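You operate a simulated robot arm through the tools that you are given. There is no shell and no other tool. Be economical: measure what you need, move in short steps, check, and stop when the job is done.

You are at the controls of a simulated robot arm. One attempt, no reset.

TASK
Put the 36 PT type block from the top of the bench with two drawers on the top of the raised shelf and the 48 PT type block on top of the paper packet.
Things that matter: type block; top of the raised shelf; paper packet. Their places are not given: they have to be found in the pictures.

Only the result counts: the job must be done as asked and must still hold three seconds after the hand-in. Knocking over, shifting, dropping, spilling or breaking anything else fails it.

THE ROBOT
A 7-joint arm with a two-finger parallel gripper, fixed in place. Base frame: the origin is at the foot of the arm, x ahead of it, y to its left, z up; the work surface is at about z = 0. Readings come in m, degrees, newtons and seconds.
With the tool pointing down near the work surface it reaches from about 0.22 to 0.58 m from the base axis. Its first joint turns from -66.0 to 66.0 degrees. Payload 2.5 kg.
The TCP is the grasp point between the finger pads, 0.023 m short of the fingertips. In the tool frame z runs along the fingers and y along their closing line. Largest opening 0.094 m; finger width 0.038, thickness 0.01; the body of the gripper, 0.054 by 0.096 m, starts 0.039 m behind the TCP.
Orientation is told as [roll, pitch, yaw] about the base's x, y, z axes, in that order, counted from this pose: with the fingers straight down and closing along the base's y, the tool's x points along the base's -x, its y along +y and its z along -z.

THE INTERFACE
- The arm moves only by the tool play_rows. Its argument "increments" is one flat list of numbers, 4 for each row, row after row: the shift along the tool's x, y, z in units of 20 mm (1.0 is 20 mm), then the turn about the tool's z in units of 6 degrees (1.0 is 6 degrees). In form: [dx, dy, dz, twist, dx, dy, dz, twist, ...]. A call has 1 to 12 rows; each row shifts and turns the commanded pose from where the row before left it, along the tool's axes as they then stand. "claw" is the opening, from 0 (shut) to 1 (fully open), set as the call begins (left out, the last holds). A call with a number of a shift or a turn outside -1 to 1 is refused whole. A row lasts 0.2 s, in which the tool goes at most 0.05 m and 8.6 degrees; a call with a longer step from one row to the next is refused whole, and so is a gripper value outside its range. A pose out of reach is approached as far as the arm can. The call stops where the force on the tool passes 40 N (or 10 N more than at its start, if that is more) or the arm is blocked; 0.2 s more then pass. The fingers move at their own pace (about 0.108 m/s each) and stop on an object; they squeeze with about 33 N. The grip force told is the motor's: it shows also when the fingers shut on nothing. Time passes only in rows, and 0.2 s behind the last, so rows that do not move let the fingers close. The reply holds the time, the measured pose of the TCP, the force on the tool along the base axes, the opening and the grip force, in the units named above and with some noise, and new pictures: "show" is both (left out), scene, wrist or none.
- Cameras (640 x 400 px; columns grow to the right, rows downward): "scene" is fixed at [0.1185, -0.4025, 0.5629]; the picture's right is [0.85, -0.53, 0.00], its down [-0.21, -0.33, -0.92] and it looks along [0.49, 0.78, -0.39] (base axes); focal length 214 px, centre (320, 200). "wrist" rides on the gripper at [-0.039, 0, -0.044] in the tool frame; the picture's right is [0.00, -1.00, 0.00], its down [0.97, 0.00, -0.24] and it looks along [0.24, 0.00, 0.97] (tool axes); focal length 218 px, centre (320, 200).
- probe_pixels(camera, pixels): there is no depth. For up to 12 entries [column, row, z] of the newest picture of that camera ("zoom" is the newest enlarged one), the place [x, y] in the base frame at which the ray of that pixel passes the height z, good to about 0.002 m. No time passes.
- close_up(camera, box): a new picture of the part [left, top, right, bottom] of that camera's present view, enlarged. No time passes.
- sign_off(): hands the job in; it is judged then, once.

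Keep the steps short. Do not move on a guess: measure, check each grasp and each placing, and mend mistakes. In all there are 60 turns and 120 pictures (those below and enlarged ones count). Leave the gripper open and the arm clear of the work at the hand-in unless told otherwise, and finish with a single line.

The tools are called after "Emit:" by a JSON object that holds its "op" and its "data". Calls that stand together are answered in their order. play_rows: Moves the arm, as the interface text tells. Its arguments: {"type":"object","properties":{"increments":{"type":"array"},"claw":{"type":"number"},"show":{"type":"string","enum":["both","scene","wrist","none"]}},"required":["increments"]} The other tools are called the same way: probe_pixels (camera, pixels) gives the place at which the rays of pixels pass given heights; close_up (camera, box) takes an enlarged picture of a part of a camera's view; sign_off () hands the job in.

At the start:

```text
time: 0.0
tool_pos: [0.2758, -0.0409, 0.5606]
tool_rot: [-0.1, 0.0, 0.0]
force: [0.2, 0.0, -0.3]
finger_gap: 0.0941
gripper_force: 0.0
```

scene: 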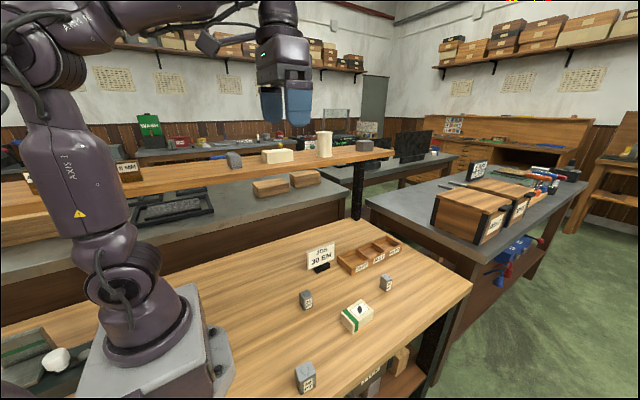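
wrist: 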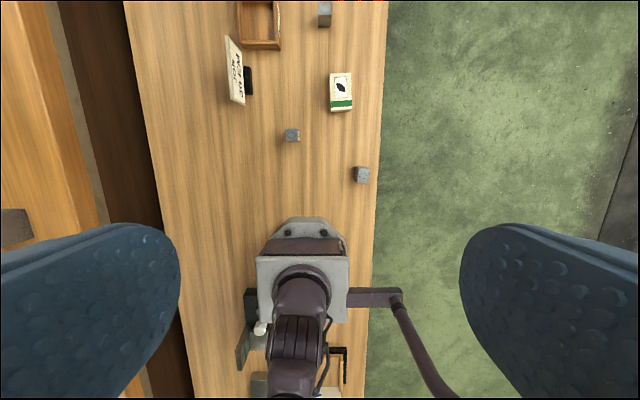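

I see three small grey blocks on the near bench, some more on the shelf, and the packet near (356,316). I'll enlarge the pictures to read the labels.

Emit:
{"op": "close_up", "data": {"camera": "scene", "box": [270, 230, 430, 330]}}

Emit:
{"op": "close_up", "data": {"camera": "scene", "box": [270, 340, 350, 400]}}

Emit:
{"op": "close_up", "data": {"camera": "scene", "box": [210, 120, 400, 220]}}

Emit:
{"op": "close_up", "data": {"camera": "scene", "box": [400, 130, 600, 260]}}

Emit:
{"op": "close_up", "data": {"camera": "wrist", "box": [220, 0, 400, 200]}}

```text
4.00 times, centred on (350, 280) of scene
```

zoom: 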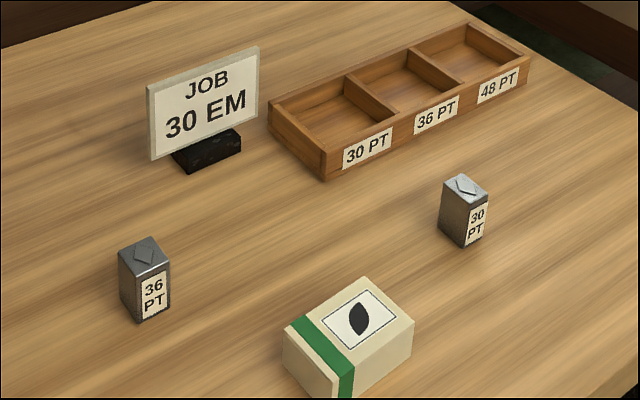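

```text
6.67 times, centred on (310, 370) of scene
```

zoom: 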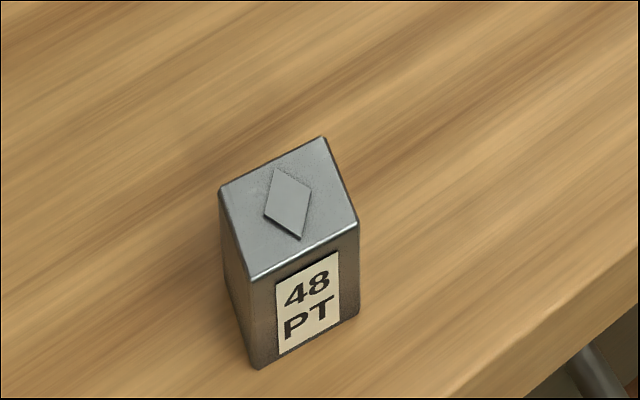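

```text
3.37 times, centred on (305, 170) of scene
```

zoom: 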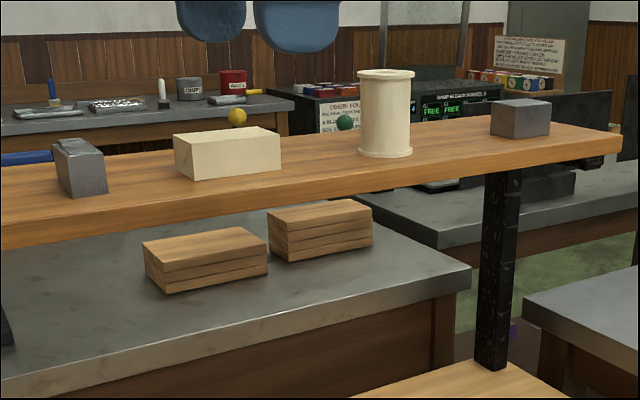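

```text
3.08 times, centred on (500, 195) of scene
```

zoom: 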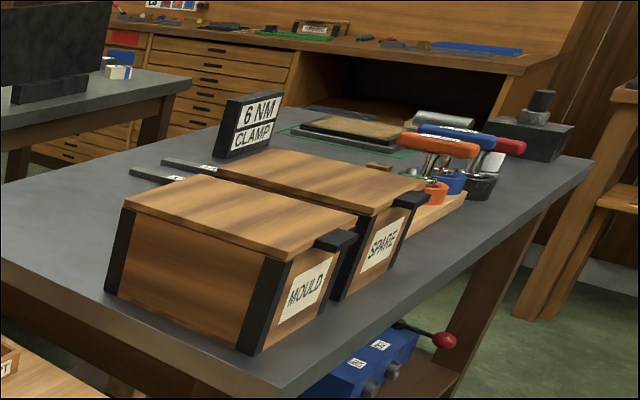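

```text
2.00 times, centred on (310, 100) of wrist
```

zoom: 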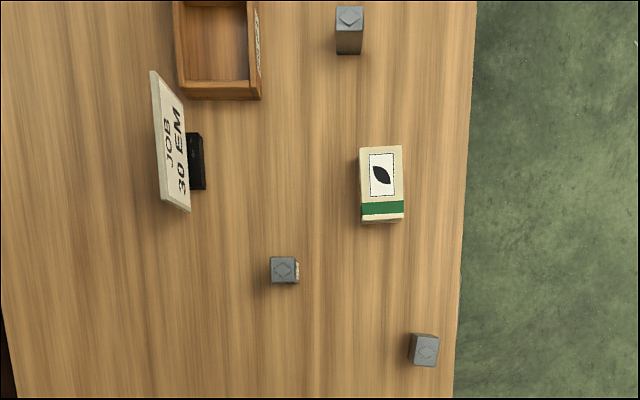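

The blocks read 36 PT at (306,299), 30 PT at (386,282) and 48 PT at (305,377). The raised plank runs along the back. Next I'll measure the positions.

Emit:
{"op": "probe_pixels", "data": {"camera": "scene", "pixels": [[360, 228, 0], [234, 168, 0.2], [234, 168, 0.25], [234, 168, 0.3], [234, 168, 0.35], [278, 163, 0.3], [325, 157, 0.3], [365, 150, 0.3], [278, 163, 0.25], [325, 157, 0.25], [365, 150, 0.25]]}}

Emit:
{"op": "probe_pixels", "data": {"camera": "wrist", "pixels": [[15, 225, 0.2], [15, 225, 0.25], [15, 225, 0.3], [15, 225, 0.35], [292, 133, 0.04], [362, 174, 0.04], [340, 78, 0.03], [340, 105, 0.03], [330, 88, 0.03], [352, 88, 0.03], [100, 200, 0.25], [60, 200, 0.25]]}}

Emit:
{"op": "close_up", "data": {"camera": "scene", "box": [0, 130, 260, 290]}}

Emit:
{"op": "close_up", "data": {"camera": "wrist", "box": [0, 0, 240, 240]}}

Emit:
{"op": "close_up", "data": {"camera": "scene", "box": [320, 320, 450, 400]}}

```text
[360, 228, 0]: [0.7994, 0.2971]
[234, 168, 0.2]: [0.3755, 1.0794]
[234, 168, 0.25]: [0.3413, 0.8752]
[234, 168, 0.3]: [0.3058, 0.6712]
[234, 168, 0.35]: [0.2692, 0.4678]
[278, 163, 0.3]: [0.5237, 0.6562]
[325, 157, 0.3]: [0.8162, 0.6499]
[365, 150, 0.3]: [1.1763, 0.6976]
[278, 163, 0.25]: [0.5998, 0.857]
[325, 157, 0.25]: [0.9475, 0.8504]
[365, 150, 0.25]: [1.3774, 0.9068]
```

```text
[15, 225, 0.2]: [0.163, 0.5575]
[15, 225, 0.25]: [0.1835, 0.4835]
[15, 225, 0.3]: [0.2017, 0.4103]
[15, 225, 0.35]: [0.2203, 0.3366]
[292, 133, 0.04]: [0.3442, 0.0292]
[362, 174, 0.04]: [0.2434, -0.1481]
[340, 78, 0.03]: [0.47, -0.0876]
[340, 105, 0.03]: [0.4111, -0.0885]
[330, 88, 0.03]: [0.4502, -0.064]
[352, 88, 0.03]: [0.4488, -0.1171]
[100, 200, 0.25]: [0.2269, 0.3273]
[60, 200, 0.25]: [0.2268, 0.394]
```

```text
2.46 times, centred on (130, 210) of scene
```

zoom: 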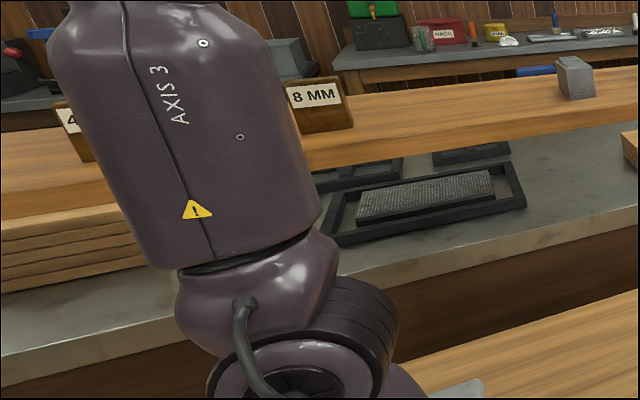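

```text
1.67 times, centred on (120, 120) of wrist
```

zoom: 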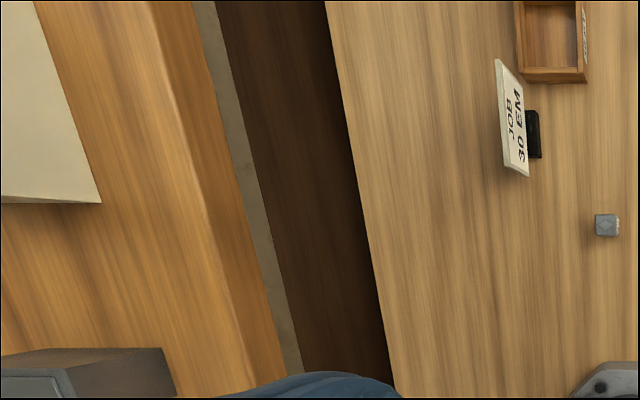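

```text
4.92 times, centred on (385, 360) of scene
```

zoom: 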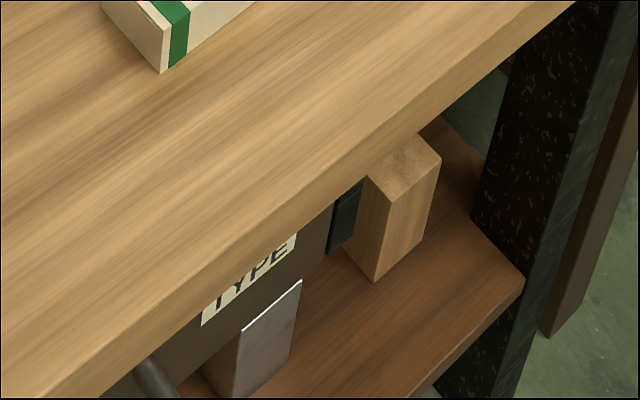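

The wooden plank beyond the gap is the raised shelf. I'll triangulate its height from matching corners of the grey weight and the box in both cameras, and measure the edges.

Emit:
{"op": "probe_pixels", "data": {"camera": "scene", "pixels": [[242, 167, 0.38], [242, 167, 0.36], [242, 167, 0.34], [242, 167, 0.32], [242, 167, 0.3], [267, 164, 0.3], [267, 164, 0.34], [200, 188, 0.34], [200, 188, 0.32], [200, 188, 0.3], [300, 171, 0.3], [300, 171, 0.34]]}}

Emit:
{"op": "probe_pixels", "data": {"camera": "wrist", "pixels": [[27, 208, 0.38], [27, 208, 0.36], [27, 208, 0.34], [27, 208, 0.32], [27, 208, 0.3], [65, 190, 0.34], [65, 190, 0.32], [65, 190, 0.3], [30, 40, 0.34], [30, 40, 0.3], [49, 127, 0.3], [49, 127, 0.34]]}}

```text
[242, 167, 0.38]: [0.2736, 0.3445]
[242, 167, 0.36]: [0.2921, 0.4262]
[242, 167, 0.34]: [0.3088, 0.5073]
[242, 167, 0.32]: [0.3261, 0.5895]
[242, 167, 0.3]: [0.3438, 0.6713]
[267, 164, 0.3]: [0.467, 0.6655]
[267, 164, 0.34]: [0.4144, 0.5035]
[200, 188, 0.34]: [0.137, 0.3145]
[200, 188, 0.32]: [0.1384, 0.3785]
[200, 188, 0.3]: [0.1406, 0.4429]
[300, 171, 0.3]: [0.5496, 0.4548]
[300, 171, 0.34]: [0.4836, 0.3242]
```

```text
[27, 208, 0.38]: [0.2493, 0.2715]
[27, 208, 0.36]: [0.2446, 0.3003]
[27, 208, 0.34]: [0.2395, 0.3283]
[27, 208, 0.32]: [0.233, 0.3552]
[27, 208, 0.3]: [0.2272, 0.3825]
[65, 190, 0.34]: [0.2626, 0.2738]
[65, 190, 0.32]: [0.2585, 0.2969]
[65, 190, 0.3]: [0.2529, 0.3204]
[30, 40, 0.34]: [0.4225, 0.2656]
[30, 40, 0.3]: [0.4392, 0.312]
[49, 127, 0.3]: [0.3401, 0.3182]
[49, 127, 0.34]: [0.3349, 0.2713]
```

The box corner triangulates consistently: the shelf top is at z≈0.40, its front edge at y≈0.20, and there is a free gap between the weight (x≈0.25) and the box (x≈0.335). I'll move over the 36 PT block at about (0.344,0.029) for a closer look.

Emit:
{"op": "play_rows", "data": {"increments": [-0.3, 0.3, 1, 0, -0.3, 0.3, 1, 0, -0.3, 0.3, 1, 0, -0.3, 0.3, 1, 0, -0.3, 0.3, 1, 0, -0.3, 0.3, 1, 0, -0.3, 0.3, 1, 0, -0.3, 0.3, 1, 0, -0.3, 0.3, 1, 0, -0.3, 0.3, 1, 0, -0.3, 0.3, 1, 0, 0, 0, 0, 0], "claw": 1}}

```text
time: 2.6
tool_pos: [0.3412, 0.0272, 0.34]
tool_rot: [0.0, 0.1, 0.0]
force: [0.5, 0.4, -0.1]
finger_gap: 0.0941
gripper_force: 0.1
```

scene: 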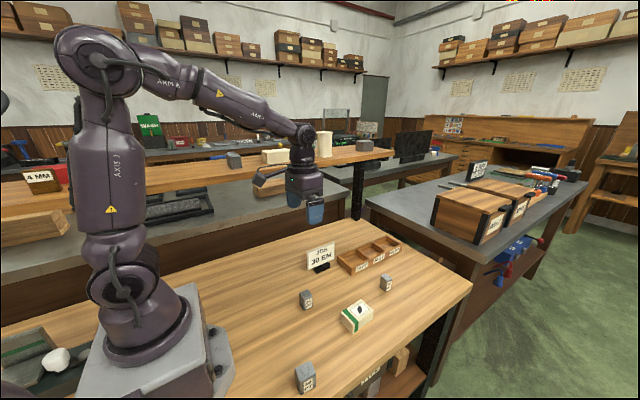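
wrist: 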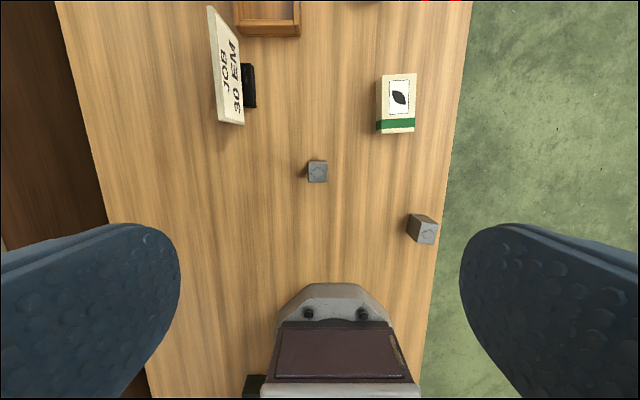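

The 36 PT block is at wrist (318,171). I'll enlarge it and triangulate its top and base.

Emit:
{"op": "close_up", "data": {"camera": "scene", "box": [290, 280, 322, 320]}}

Emit:
{"op": "close_up", "data": {"camera": "wrist", "box": [290, 145, 350, 195]}}

Emit:
{"op": "close_up", "data": {"camera": "wrist", "box": [350, 50, 470, 250]}}

```text
10.00 times, centred on (306, 300) of scene
```

zoom: 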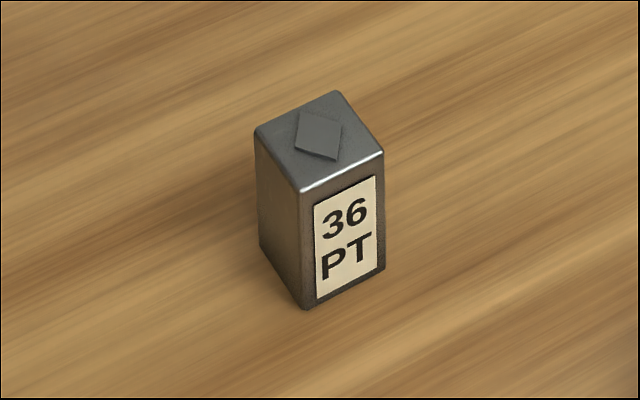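

```text
8.00 times, centred on (320, 170) of wrist
```

zoom: 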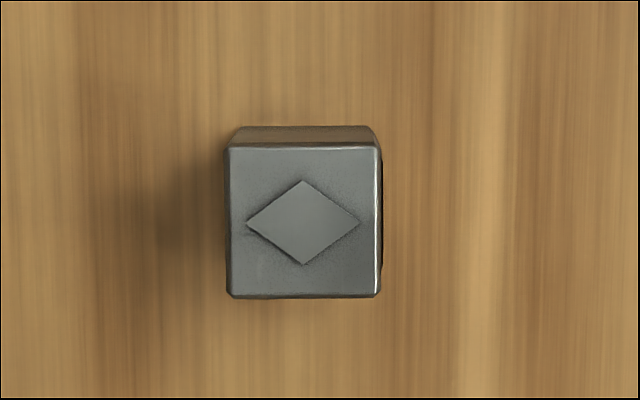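

```text
2.00 times, centred on (410, 150) of wrist
```

zoom: 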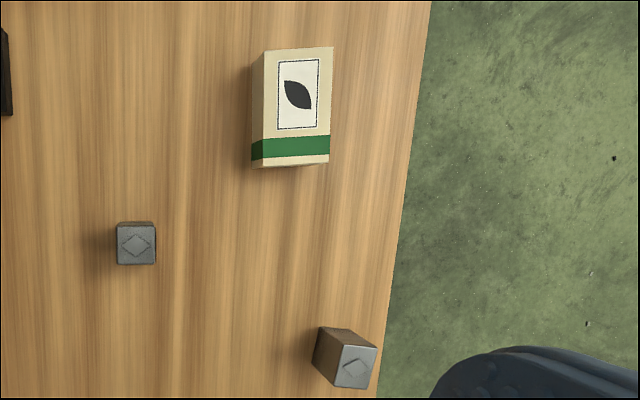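

Emit:
{"op": "probe_pixels", "data": {"camera": "scene", "pixels": [[304.4, 311, 0], [304.2, 299.5, 0.03], [304.2, 299.5, 0.04], [312.5, 306.8, 0]]}}

Emit:
{"op": "probe_pixels", "data": {"camera": "wrist", "pixels": [[327.2, 182.1, 0.03], [327.2, 182.1, 0.04], [308.5, 163.5, 0.03], [308.5, 163.5, 0.04], [376, 168.5, 0], [376, 124, 0.03], [376, 81, 0.03], [407.5, 124, 0.03], [408, 73, 0.03], [421, 240, 0.04], [438.5, 223, 0.04], [406, 227, 0]]}}

Emit:
{"op": "close_up", "data": {"camera": "scene", "box": [330, 290, 386, 340]}}

Emit:
{"op": "close_up", "data": {"camera": "wrist", "box": [370, 65, 434, 140]}}

Emit:
{"op": "close_up", "data": {"camera": "wrist", "box": [390, 205, 454, 250]}}

```text
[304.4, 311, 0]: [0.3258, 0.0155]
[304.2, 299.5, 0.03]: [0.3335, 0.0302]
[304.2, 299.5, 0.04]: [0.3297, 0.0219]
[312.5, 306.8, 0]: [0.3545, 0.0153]
```

```text
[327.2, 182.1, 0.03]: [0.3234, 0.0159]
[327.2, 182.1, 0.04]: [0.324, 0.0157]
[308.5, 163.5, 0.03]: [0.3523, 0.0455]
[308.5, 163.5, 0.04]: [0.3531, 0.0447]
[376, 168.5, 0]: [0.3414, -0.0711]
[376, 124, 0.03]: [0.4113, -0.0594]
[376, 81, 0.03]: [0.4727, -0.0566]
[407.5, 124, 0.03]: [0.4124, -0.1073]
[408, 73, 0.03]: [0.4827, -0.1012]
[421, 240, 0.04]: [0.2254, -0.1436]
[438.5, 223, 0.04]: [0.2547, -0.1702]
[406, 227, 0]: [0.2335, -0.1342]
```

```text
8.00 times, centred on (358, 315) of scene
```

zoom: 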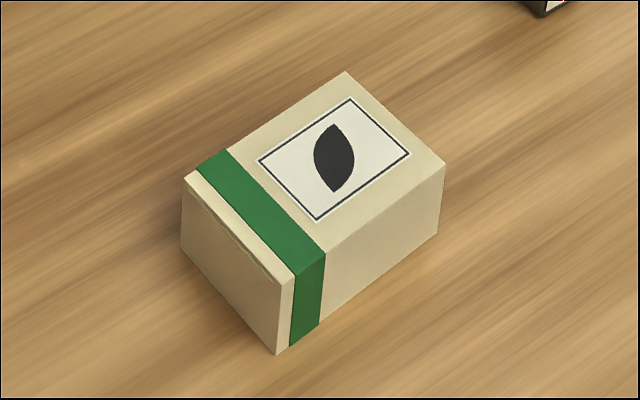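

```text
5.33 times, centred on (402, 102) of wrist
```

zoom: 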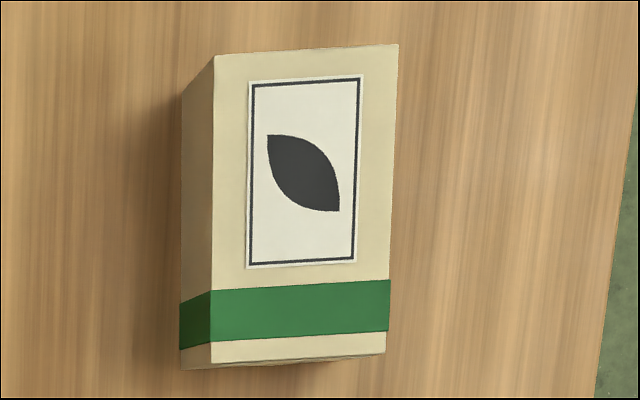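

```text
8.89 times, centred on (422, 228) of wrist
```

zoom: 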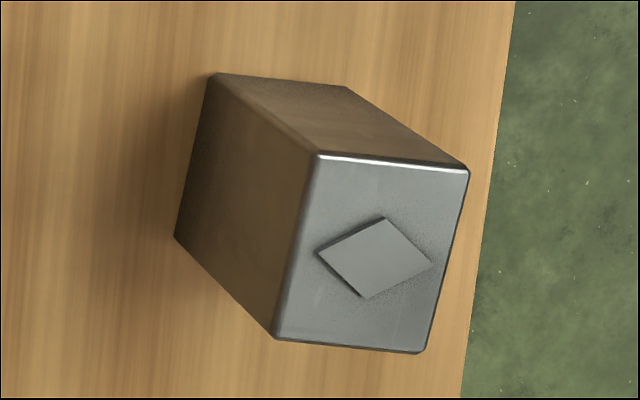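

The 36 PT block is about 29 mm square and 47 mm tall, centred at (0.339,0.030) and aligned with the axes. I'll descend above it to z≈0.10.

Emit:
{"op": "play_rows", "data": {"increments": [0.11, 0.14, 1, 0, 0, 0, 1, 0, 0, 0, 1, 0, 0, 0, 1, 0, 0, 0, 1, 0, 0, 0, 1, 0, 0, 0, 1, 0, 0, 0, 1, 0, 0, 0, 1, 0, 0, 0, 1, 0, 0, 0, 1, 0, 0, 0, 1, 0]}}

```text
time: 5.2
tool_pos: [0.3368, 0.029, 0.1005]
tool_rot: [0.0, 0.0, -0.1]
force: [-0.2, 0.1, 0.2]
finger_gap: 0.0941
gripper_force: 0.1
```

scene: 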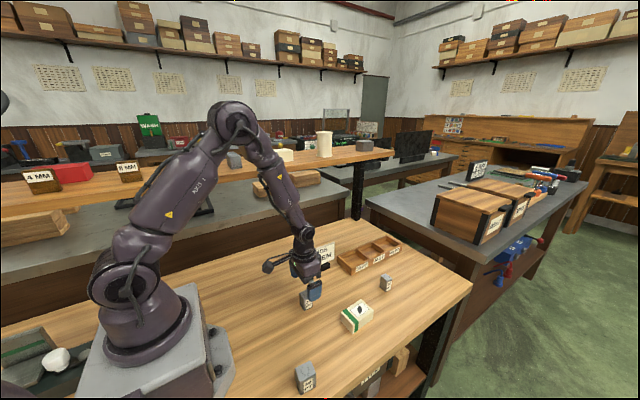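
wrist: 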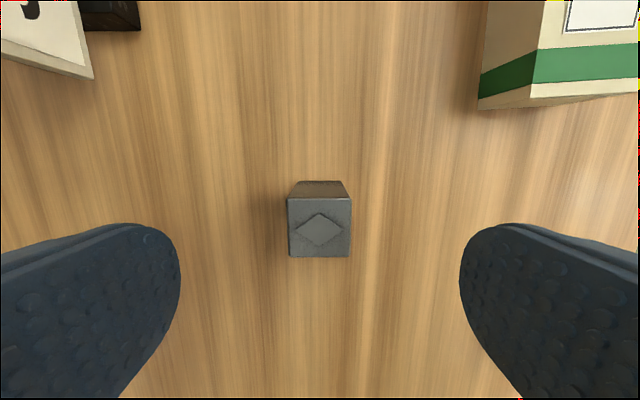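

Emit:
{"op": "probe_pixels", "data": {"camera": "wrist", "pixels": [[288, 197, 0.047], [351, 197, 0.047], [290, 257, 0.047], [350, 257, 0.047]]}}

```text
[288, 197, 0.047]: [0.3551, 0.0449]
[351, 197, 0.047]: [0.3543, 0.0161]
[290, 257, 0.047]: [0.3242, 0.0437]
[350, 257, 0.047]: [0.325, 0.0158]
```

Centre confirmed at (0.3395,0.030). I'll go down to z≈0.028 and close.

Emit:
{"op": "play_rows", "data": {"increments": [-0.13, 0.05, 1, 0, 0, 0, 1, 0, 0, 0, 1, 0, 0, 0, 0.6, 0], "claw": 1, "show": "none"}}

Emit:
{"op": "play_rows", "data": {"increments": [0, 0, 0, 0, 0, 0, 0, 0, 0, 0, 0, 0, 0, 0, 0, 0], "claw": 0}}

```text
time: 6.2
tool_pos: [0.3406, 0.0301, 0.0275]
tool_rot: [0.1, 0.0, -0.2]
force: [0.8, 0.4, 0.1]
finger_gap: 0.0938
gripper_force: 0.0
```

```text
time: 7.2
tool_pos: [0.3399, 0.0287, 0.0269]
tool_rot: [0.0, 0.0, -0.1]
force: [-0.8, 0.0, 0.2]
finger_gap: 0.03
gripper_force: 33.0
```

scene: 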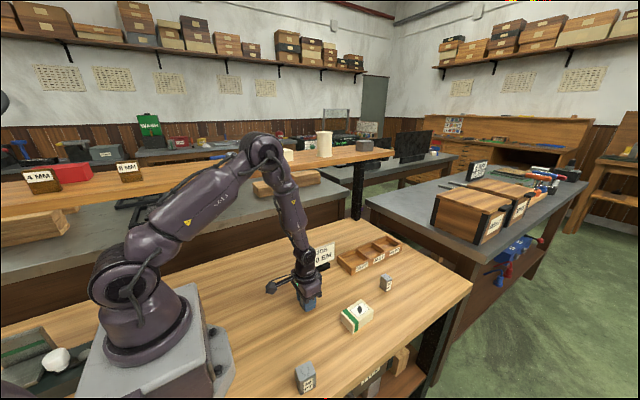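
wrist: 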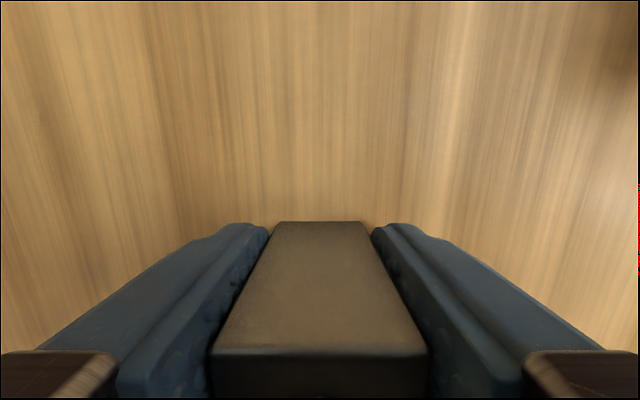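

The grip holds (gap 0.030, 33 N). I'll lift straight up.

Emit:
{"op": "play_rows", "data": {"increments": [0, 0, -0.5, 0, 0, 0, -1, 0, 0, 0, -1, 0, 0, 0, -1, 0, 0, 0, -1, 0, 0, 0, -1, 0, 0, 0, -1, 0, 0, 0, -1, 0, 0, 0, -1, 0, 0, 0, -1, 0, 0, 0, -1, 0, 0, 0, -1, 0], "show": "none"}}

Emit:
{"op": "play_rows", "data": {"increments": [0, 0, -1, 0, 0, 0, -1, 0, 0, 0, -1, 0, 0, 0, -1, 0, 0, 0, -1, 0, 0, 0, -1, 0, 0, 0, -1, 0, 0, 0, -1, 0, 0, 0, -1, 0, 0, 0, -1, 0, 0, 0, -1, 0, 0, 0, -1, 0]}}

```text
time: 9.8
tool_pos: [0.3418, 0.0287, 0.2584]
tool_rot: [0.0, 0.0, 0.1]
force: [-0.2, 0.3, -5.3]
finger_gap: 0.0301
gripper_force: 33.3
```

```text
time: 12.4
tool_pos: [0.3408, 0.0309, 0.4957]
tool_rot: [0.0, 0.0, -0.1]
force: [-0.6, -0.2, -4.1]
finger_gap: 0.0299
gripper_force: 33.2
```

scene: 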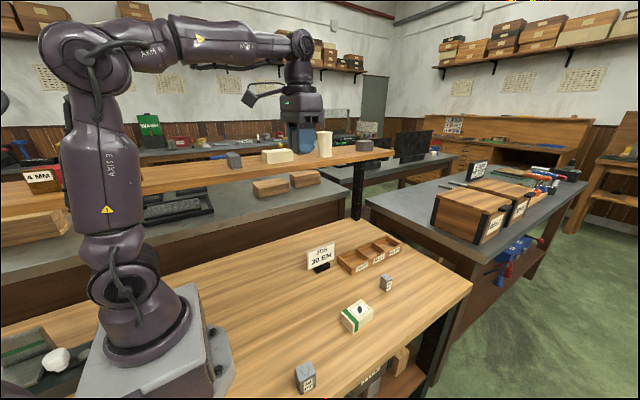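
wrist: 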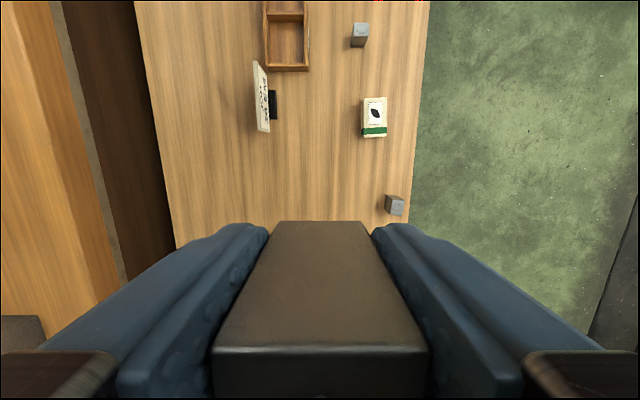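

Now up a bit more and part way toward the shelf, to see it from nearer.

Emit:
{"op": "play_rows", "data": {"increments": [0, 0, -1, 0, 0, 0, -1, 0, 0, 0, -1, 0, 0.5, 1, 0, 0, 0.5, 1, 0, 0, 0.5, 1, 0, 0, 0.5, 1, 0, 0, 0, 0, 0, 0]}}

Emit:
{"op": "close_up", "data": {"camera": "wrist", "box": [-100, 0, 300, 250]}}

```text
time: 14.2
tool_pos: [0.3008, 0.1121, 0.5578]
tool_rot: [-0.1, -0.1, 0.0]
force: [-0.3, 0.0, -4.6]
finger_gap: 0.0299
gripper_force: 32.9
```

scene: 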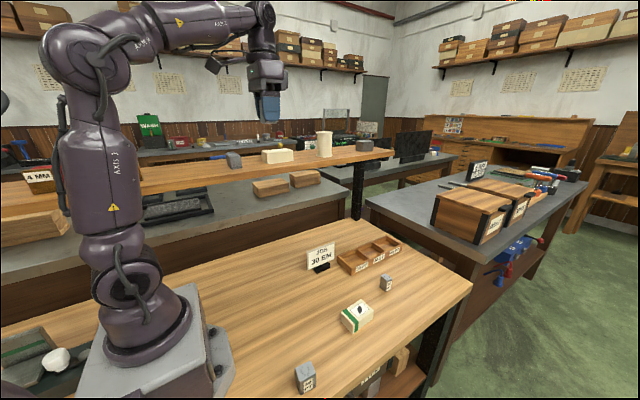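
wrist: 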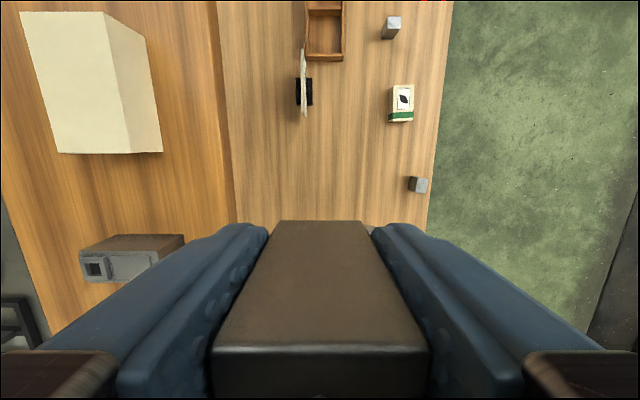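

```text
refused: -100 is not a number from 0 to 640
```

Emit:
{"op": "close_up", "data": {"camera": "wrist", "box": [0, 0, 320, 320]}}

Emit:
{"op": "probe_pixels", "data": {"camera": "wrist", "pixels": [[163, 152, 0.4], [185, 243, 0.4], [185, 234, 0.4], [64, 153, 0.45], [125, 280, 0.43], [235, 210, 0.4], [210, 100, 0.4], [220, 200, 0.4], [35, 320, 0.4], [195, 100, 0.4]]}}

```text
1.25 times, centred on (160, 160) of wrist
```

zoom: 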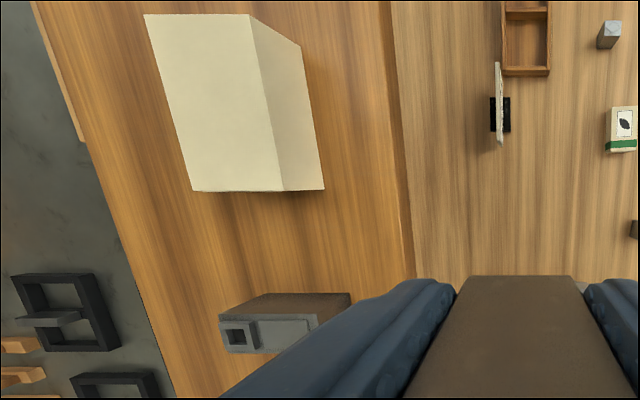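

```text
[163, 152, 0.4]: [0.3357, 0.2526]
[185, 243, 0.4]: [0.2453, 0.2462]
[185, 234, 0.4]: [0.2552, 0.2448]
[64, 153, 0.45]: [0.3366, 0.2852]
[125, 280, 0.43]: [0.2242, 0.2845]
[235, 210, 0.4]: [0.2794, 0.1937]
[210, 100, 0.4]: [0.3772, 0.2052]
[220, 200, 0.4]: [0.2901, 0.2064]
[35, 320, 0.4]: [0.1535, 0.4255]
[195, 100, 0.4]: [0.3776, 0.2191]
```

The shelf top spans y≈0.20–0.42. The free spot is (0.296,0.25), between the weight (x<0.256) and the box (x>0.3355). I'll move above it and then lower to z≈0.445.

Emit:
{"op": "play_rows", "data": {"increments": [0.24, 0.9, 0, 0, 0, 1, 0, 0, 0, 1, 0, 0, 0, 1, 0, 0, 0, 1, 0, 0, 0, 1, 0, 0, 0, 1, 0, 0, 0, 0, 0, 0], "show": "both"}}

```text
time: 16.0
tool_pos: [0.2975, 0.2479, 0.5602]
tool_rot: [0.0, 0.0, -0.1]
force: [0.2, 0.1, -4.0]
finger_gap: 0.0296
gripper_force: 33.6
```

scene: 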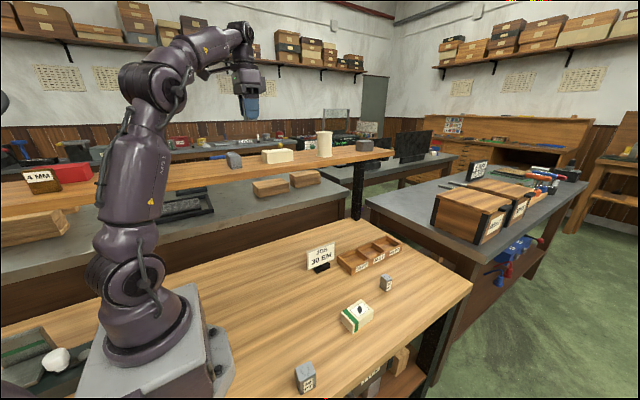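
wrist: 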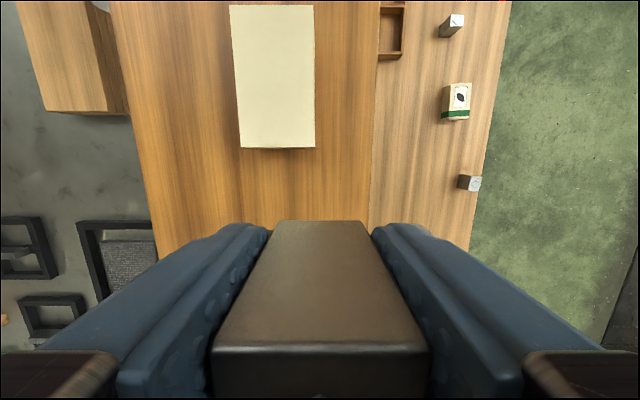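

The spot looks clear. I'll lower to z≈0.445.

Emit:
{"op": "play_rows", "data": {"increments": [0, 0, 1, 0, 0, 0, 1, 0, 0, 0, 1, 0, 0, 0, 1, 0, 0, 0, 1, 0, 0, 0, 0.7, 0, 0, 0, 0, 0]}}

Emit:
{"op": "close_up", "data": {"camera": "scene", "box": [200, 110, 300, 190]}}

```text
time: 17.6
tool_pos: [0.296, 0.2479, 0.444]
tool_rot: [0.0, -0.1, 0.0]
force: [0.4, 0.9, -4.5]
finger_gap: 0.0298
gripper_force: 33.1
```

scene: 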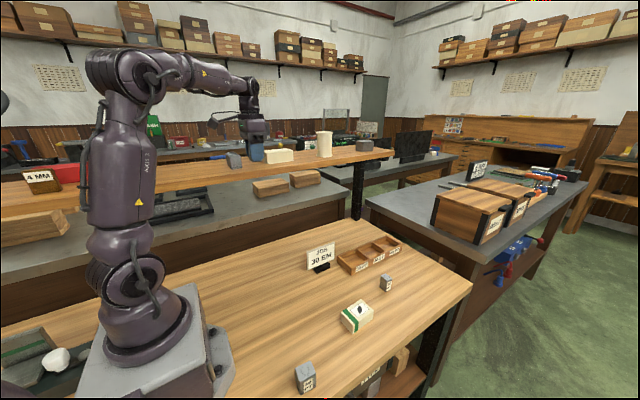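
wrist: 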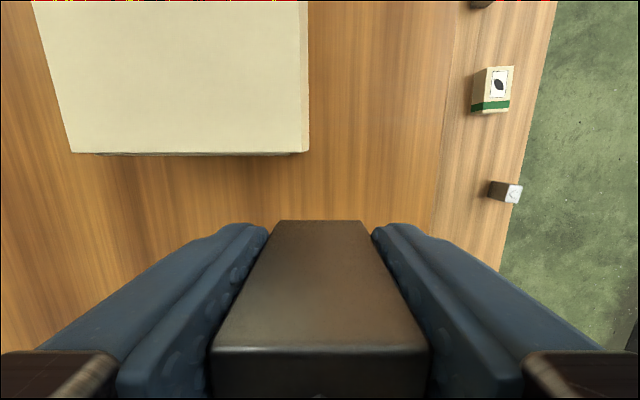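

```text
5.00 times, centred on (250, 150) of scene
```

zoom: 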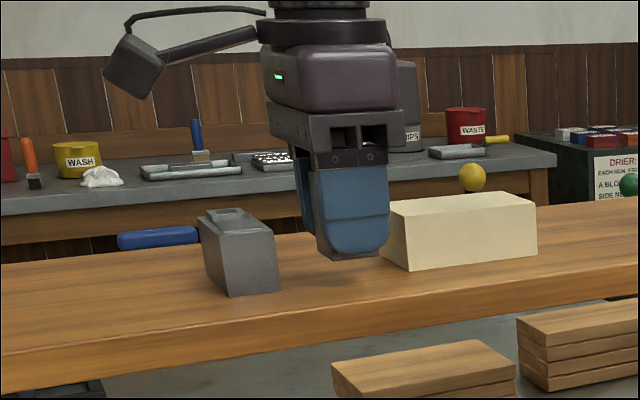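

Clear of both neighbours, with about 2 cm still to go. I'll lower in small steps and watch the force.

Emit:
{"op": "play_rows", "data": {"increments": [0, 0, 0.3, 0, 0, 0, 0.2, 0, 0, 0, 0.1, 0, 0, 0, 0, 0], "show": "none"}}

Emit:
{"op": "play_rows", "data": {"increments": [0, 0, 0.1, 0, 0, 0, 0, 0], "show": "scene"}}

```text
time: 18.6
tool_pos: [0.2965, 0.249, 0.4325]
tool_rot: [0.0, -0.1, -0.1]
force: [0.3, -0.3, -4.1]
finger_gap: 0.0297
gripper_force: 33.3
```

```text
time: 19.2
tool_pos: [0.2976, 0.2477, 0.431]
tool_rot: [-0.1, 0.1, -0.1]
force: [-1.1, -0.4, -3.2]
finger_gap: 0.0298
gripper_force: 32.5
```

scene: 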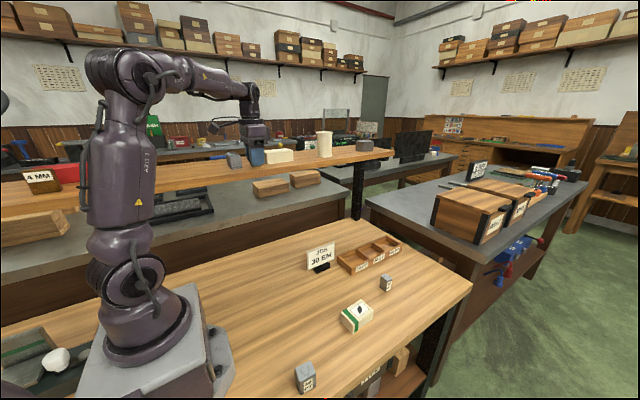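

Emit:
{"op": "play_rows", "data": {"increments": [0, 0, 0.1, 0, 0, 0, 0, 0], "show": "none"}}

Emit:
{"op": "play_rows", "data": {"increments": [0, 0, 0.1, 0, 0, 0, 0, 0], "show": "none"}}

Emit:
{"op": "close_up", "data": {"camera": "scene", "box": [220, 120, 290, 180]}}

```text
time: 19.8
tool_pos: [0.296, 0.2472, 0.4271]
tool_rot: [-0.1, 0.0, 0.0]
force: [0.0, 0.5, -3.6]
finger_gap: 0.0298
gripper_force: 33.2
```

```text
time: 20.4
tool_pos: [0.2961, 0.2477, 0.4275]
tool_rot: [0.2, -0.2, 0.0]
force: [-1.0, 0.6, 8.6]
finger_gap: 0.0299
gripper_force: 32.8
```

```text
6.67 times, centred on (255, 150) of scene
```

zoom: 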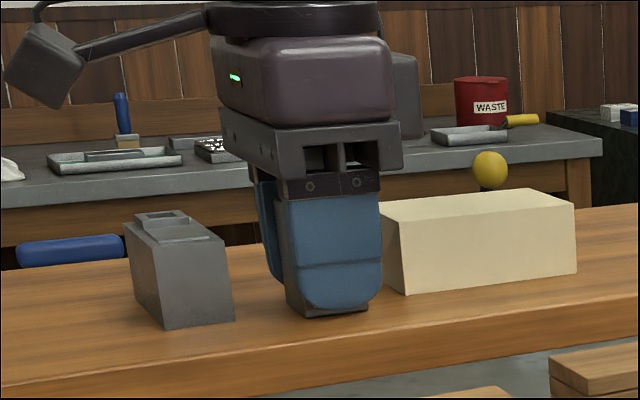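

Contact: the force turned from −4 to +8.6 N. I'll open partly, then rise straight up.

Emit:
{"op": "play_rows", "data": {"increments": [0, 0, 0, 0, 0, 0, 0, 0, 0, 0, 0, 0], "claw": 0.65, "show": "none"}}

Emit:
{"op": "play_rows", "data": {"increments": [0, 0, -0.5, 0, 0, 0, -1, 0, 0, 0, -1, 0, 0, 0, -1, 0, 0, 0, -1, 0, 0, 0, -1, 0, 0, 0, -1, 0, 0, 0, 0, 0]}}

Emit:
{"op": "close_up", "data": {"camera": "scene", "box": [210, 120, 310, 190]}}

```text
time: 21.2
tool_pos: [0.2969, 0.247, 0.4256]
tool_rot: [0.1, 0.1, 0.0]
force: [0.0, -0.2, -0.3]
finger_gap: 0.061
gripper_force: 0.0
```

```text
time: 23.0
tool_pos: [0.2982, 0.2481, 0.5567]
tool_rot: [0.0, 0.1, -0.2]
force: [-0.9, 0.2, 0.0]
finger_gap: 0.0613
gripper_force: 0.1
```

scene: 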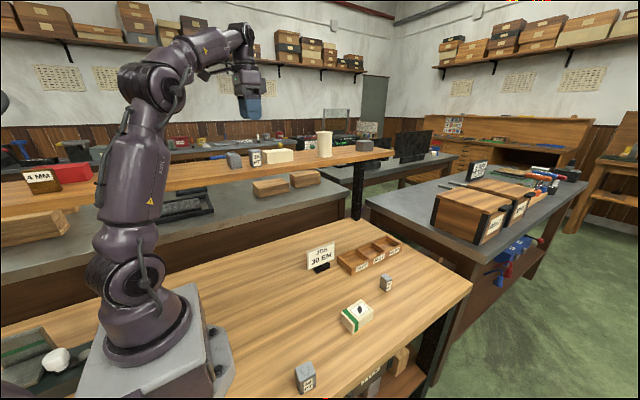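
wrist: 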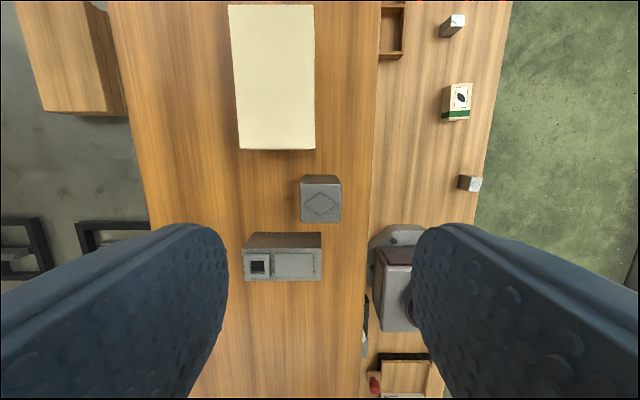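

```text
5.71 times, centred on (260, 155) of scene
```

zoom: 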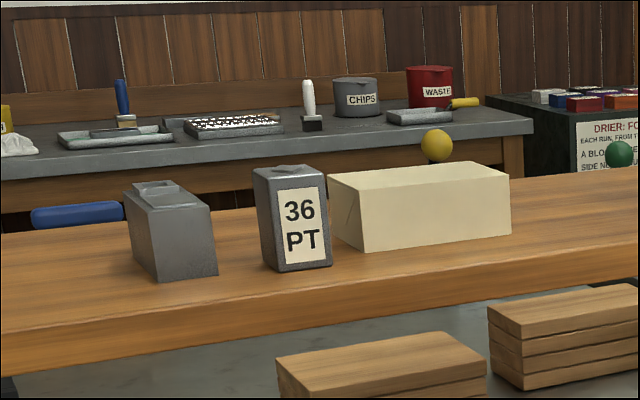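

The 36 PT block stands on the shelf and its neighbours haven't moved. Next I'll go back over the bench to the 48 PT block near (0.24,−0.155).

Emit:
{"op": "play_rows", "data": {"increments": [0, -1, 0, 0, 0, -1, 0, 0, 0, -1, 0, 0, 0, -1, 0, 0, 0, -1, 0, 0, 0, -1, 0, 0, 0, -1, 0, 0, 0, -1, 0, 0, 0, -1, 0, 0, 0, -1, 0, 0, 0, -1, 0, 0, 0, -1, 0, 0], "claw": 1, "show": "none"}}

Emit:
{"op": "play_rows", "data": {"increments": [0.2, -0.7, 1, 0, 0.2, -0.7, 1, 0, 0.2, -0.7, 1, 0, 0.2, -0.7, 1, 0, 0.2, -0.7, 1, 0, 0.2, -0.7, 1, 0, 0.2, -0.7, 1, 0, 0.2, -0.7, 1, 0, 0.2, -0.7, 1, 0, 0.2, -0.7, 1, 0, 0.2, -0.7, 1, 0, 0, 0, 0, 0]}}

```text
time: 25.6
tool_pos: [0.2953, 0.0075, 0.5572]
tool_rot: [-0.1, 0.0, 0.0]
force: [-0.3, -0.5, 0.0]
finger_gap: 0.0939
gripper_force: 0.0
```

```text
time: 28.2
tool_pos: [0.2511, -0.1469, 0.3356]
tool_rot: [-0.1, 0.0, 0.1]
force: [1.2, -0.1, 0.6]
finger_gap: 0.0937
gripper_force: 0.0
```

scene: 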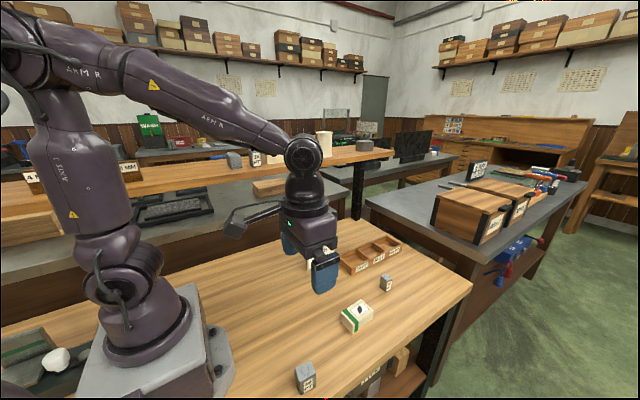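
wrist: 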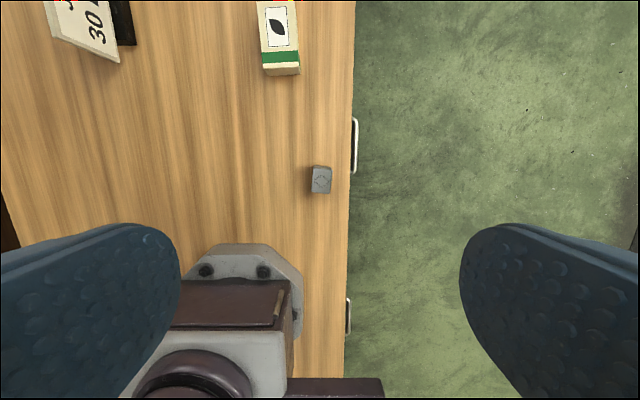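

Emit:
{"op": "close_up", "data": {"camera": "wrist", "box": [290, 155, 354, 205]}}

Emit:
{"op": "close_up", "data": {"camera": "wrist", "box": [240, 0, 320, 80]}}

```text
8.00 times, centred on (322, 180) of wrist
```

zoom: 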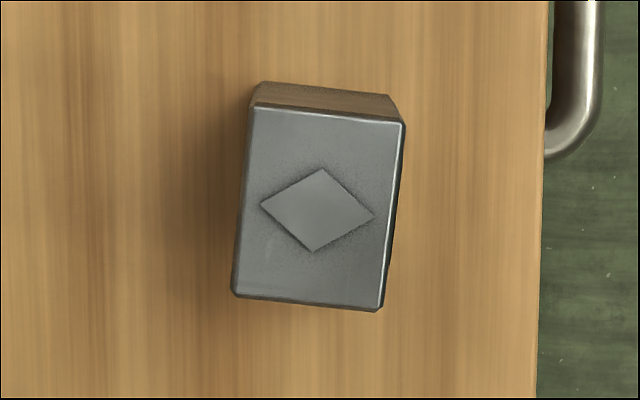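

```text
5.00 times, centred on (280, 40) of wrist
```

zoom: 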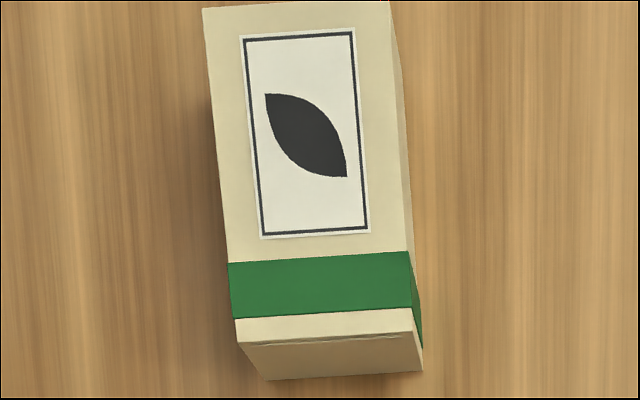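

Emit:
{"op": "probe_pixels", "data": {"camera": "wrist", "pixels": [[313.25, 168.25, 0.047], [332.4, 170.5, 0.047], [329.75, 193.6, 0.047], [311.25, 191.75, 0.047]]}}

Emit:
{"op": "probe_pixels", "data": {"camera": "scene", "pixels": [[301.2, 382, 0.047], [299, 395, 0], [301.2, 382, 0.04], [316, 374, 0.047], [341.5, 320, 0.03], [353.5, 334, 0.03], [352.5, 359.2, 0], [354, 350, 0.03], [373.5, 320, 0.03], [352.6, 359, 0.0]]}}

```text
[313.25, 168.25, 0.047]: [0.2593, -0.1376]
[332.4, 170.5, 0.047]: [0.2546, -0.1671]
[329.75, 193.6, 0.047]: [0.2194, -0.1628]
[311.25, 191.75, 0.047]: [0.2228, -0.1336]
```

```text
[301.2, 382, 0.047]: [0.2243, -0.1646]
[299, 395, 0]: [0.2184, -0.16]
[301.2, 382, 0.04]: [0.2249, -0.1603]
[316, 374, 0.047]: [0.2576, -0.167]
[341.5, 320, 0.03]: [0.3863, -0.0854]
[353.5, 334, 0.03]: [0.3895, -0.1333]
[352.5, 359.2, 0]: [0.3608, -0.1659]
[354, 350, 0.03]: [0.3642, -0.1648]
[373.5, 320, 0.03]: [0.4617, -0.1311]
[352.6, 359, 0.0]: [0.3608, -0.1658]
```

The 48 PT block is about 29×36 mm, centred at (0.239,−0.150), turned about −7° in yaw. Before grasping it I'll triangulate the packet as well.

Emit:
{"op": "probe_pixels", "data": {"camera": "wrist", "pixels": [[263.2, 68.4, 0.03], [298.4, 66.2, 0.03], [263.2, 68.4, 0.04], [298.4, 66.2, 0.04], [256.5, 1.6, 0.04], [294, 0, 0.04]]}}

Emit:
{"op": "probe_pixels", "data": {"camera": "scene", "pixels": [[352.5, 334.5, 0], [354.5, 324.75, 0.03], [354.5, 324.75, 0.04], [341.1, 312.25, 0.03], [341.1, 312.25, 0.04], [373.6, 310.4, 0.03], [373.6, 310.4, 0.04], [361.4, 299, 0.04], [361.4, 299, 0.03]]}}

```text
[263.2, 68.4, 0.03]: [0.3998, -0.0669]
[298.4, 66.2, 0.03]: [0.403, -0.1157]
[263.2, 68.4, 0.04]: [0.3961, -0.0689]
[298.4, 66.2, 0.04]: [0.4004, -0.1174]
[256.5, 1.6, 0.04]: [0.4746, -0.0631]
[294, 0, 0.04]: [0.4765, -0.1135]
```

```text
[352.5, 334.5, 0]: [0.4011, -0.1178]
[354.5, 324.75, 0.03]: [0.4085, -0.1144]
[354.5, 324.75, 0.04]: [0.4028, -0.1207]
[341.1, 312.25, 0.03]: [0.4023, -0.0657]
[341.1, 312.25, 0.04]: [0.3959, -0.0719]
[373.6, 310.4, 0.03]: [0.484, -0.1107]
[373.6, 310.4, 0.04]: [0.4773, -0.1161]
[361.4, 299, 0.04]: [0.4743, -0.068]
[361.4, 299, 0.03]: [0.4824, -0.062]
```

The packet's top is at z≈0.036, about 78×49 mm, centred at (0.439,−0.090). Now down over the 48 PT block, turning 7°.

Emit:
{"op": "play_rows", "data": {"increments": [0.6, -0.15, 1, 0, 0, 0, 1, 0, 0, 0, 1, 0, 0, 0, 1, 0, 0, 0, 1, 0, 0, 0, 1, 0, 0, 0, 1, 0, 0, 0, 1, 0, 0, 0, 1, 0, 0, 0, 1, 0.6, 0, 0, 1, 0.6, 0, 0, 0.8, 0]}}

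Emit:
{"op": "close_up", "data": {"camera": "wrist", "box": [260, 150, 380, 280]}}

```text
time: 30.8
tool_pos: [0.2407, -0.1498, 0.0998]
tool_rot: [0.1, 0.0, -7.3]
force: [-0.2, 0.2, 0.0]
finger_gap: 0.094
gripper_force: 0.1
```

scene: 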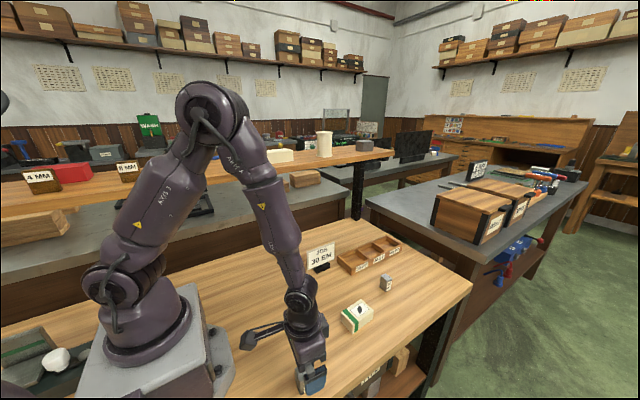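
wrist: 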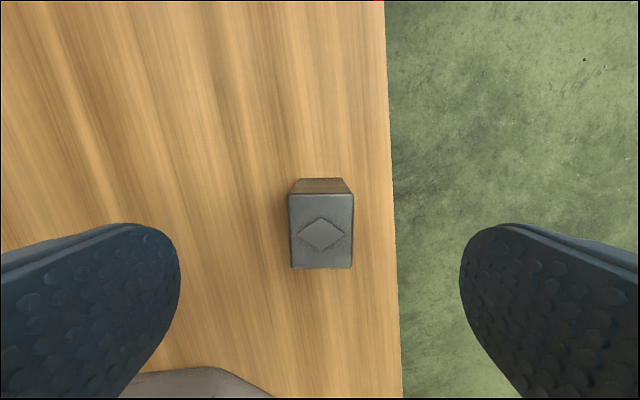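

```text
3.08 times, centred on (320, 215) of wrist
```

zoom: 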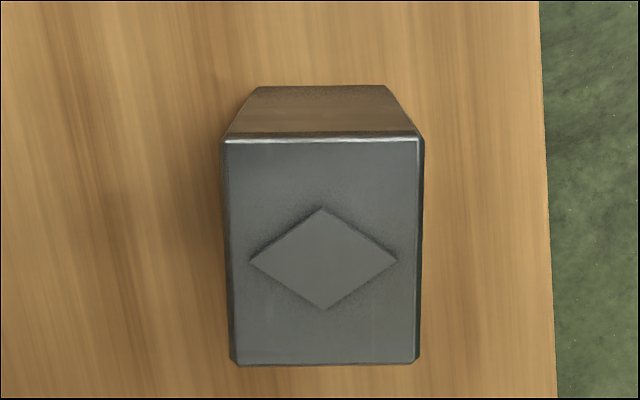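

Well aligned. Quick centre check, then down.

Emit:
{"op": "probe_pixels", "data": {"camera": "wrist", "pixels": [[289.5, 195, 0.047], [353, 195, 0.047], [351, 268, 0.047], [292, 268, 0.047]]}}

Emit:
{"op": "play_rows", "data": {"increments": [0, 0, 1, 0, 0, 0, 1, 0, 0, 0, 1, 0, 0, 0, 0.6, 0], "show": "none"}}

```text
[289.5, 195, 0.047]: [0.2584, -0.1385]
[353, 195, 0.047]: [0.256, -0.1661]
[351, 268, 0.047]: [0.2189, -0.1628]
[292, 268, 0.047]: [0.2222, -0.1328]
```

```text
time: 31.8
tool_pos: [0.24, -0.1482, 0.0287]
tool_rot: [0.1, 0.1, -7.3]
force: [-0.6, 0.5, 0.9]
finger_gap: 0.0943
gripper_force: 0.1
```

Centre (0.239,−0.150), TCP in place. I'll close, then lift.

Emit:
{"op": "play_rows", "data": {"increments": [0, 0, 0, 0, 0, 0, 0, 0, 0, 0, 0, 0, 0, 0, 0, 0], "claw": 0, "show": "none"}}

Emit:
{"op": "play_rows", "data": {"increments": [0, 0, -0.5, 0, 0, 0, -1, 0, 0, 0, -1, 0, 0, 0, -1, 0, 0, 0, -1, 0, 0, 0, -1, 0, 0, 0, -1, 0, 0, 0, 0, 0]}}

```text
time: 32.8
tool_pos: [0.2404, -0.1485, 0.0275]
tool_rot: [-0.1, 0.0, -7.2]
force: [0.1, -1.1, 1.5]
finger_gap: 0.0299
gripper_force: 33.3
```

```text
time: 34.6
tool_pos: [0.2404, -0.149, 0.1582]
tool_rot: [-0.1, 0.1, -7.2]
force: [0.8, -0.4, -6.4]
finger_gap: 0.0299
gripper_force: 32.7
```

scene: 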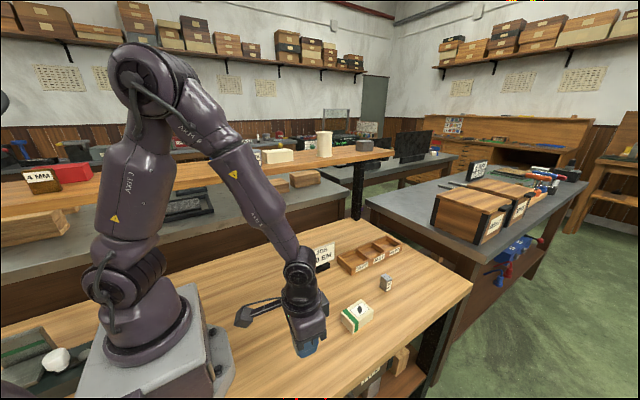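
wrist: 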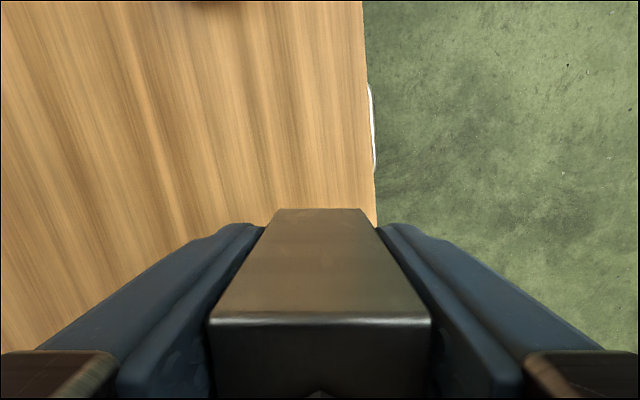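

Held and lifted. I'll turn to the packet's yaw and carry it over the packet centre (0.439,−0.090) at z≈0.158.

Emit:
{"op": "play_rows", "data": {"increments": [0, 0, 0, -0.9, -0.09, 0.21, 0, -0.9, -1, 0.213, 0, 0, -1, 0.213, 0, 0, -1, 0.213, 0, 0, -1, 0.213, 0, 0, -1, 0.213, 0, 0, -1, 0.213, 0, 0, -1, 0.213, 0, 0, -1, 0.213, 0, 0, -1, 0.213, 0, 0, -1, 0.213, 0, 0]}}

```text
time: 37.2
tool_pos: [0.4395, -0.0899, 0.1586]
tool_rot: [0.1, -0.1, 3.7]
force: [0.3, 0.2, -5.0]
finger_gap: 0.0298
gripper_force: 33.0
```

scene: 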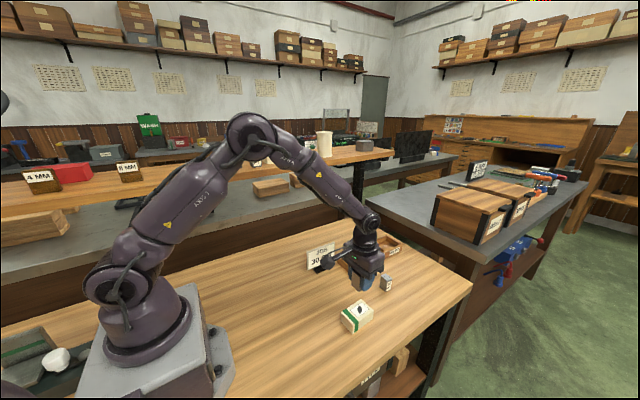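
wrist: 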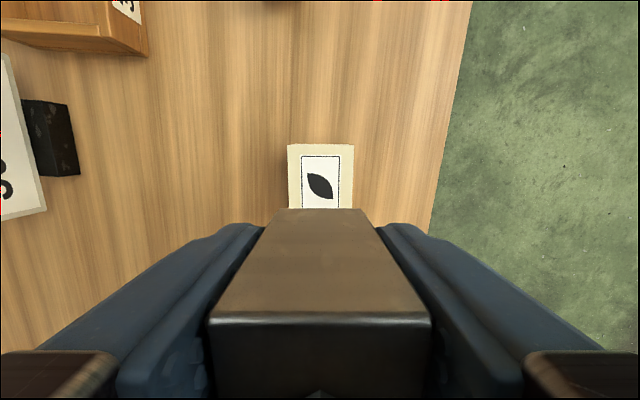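

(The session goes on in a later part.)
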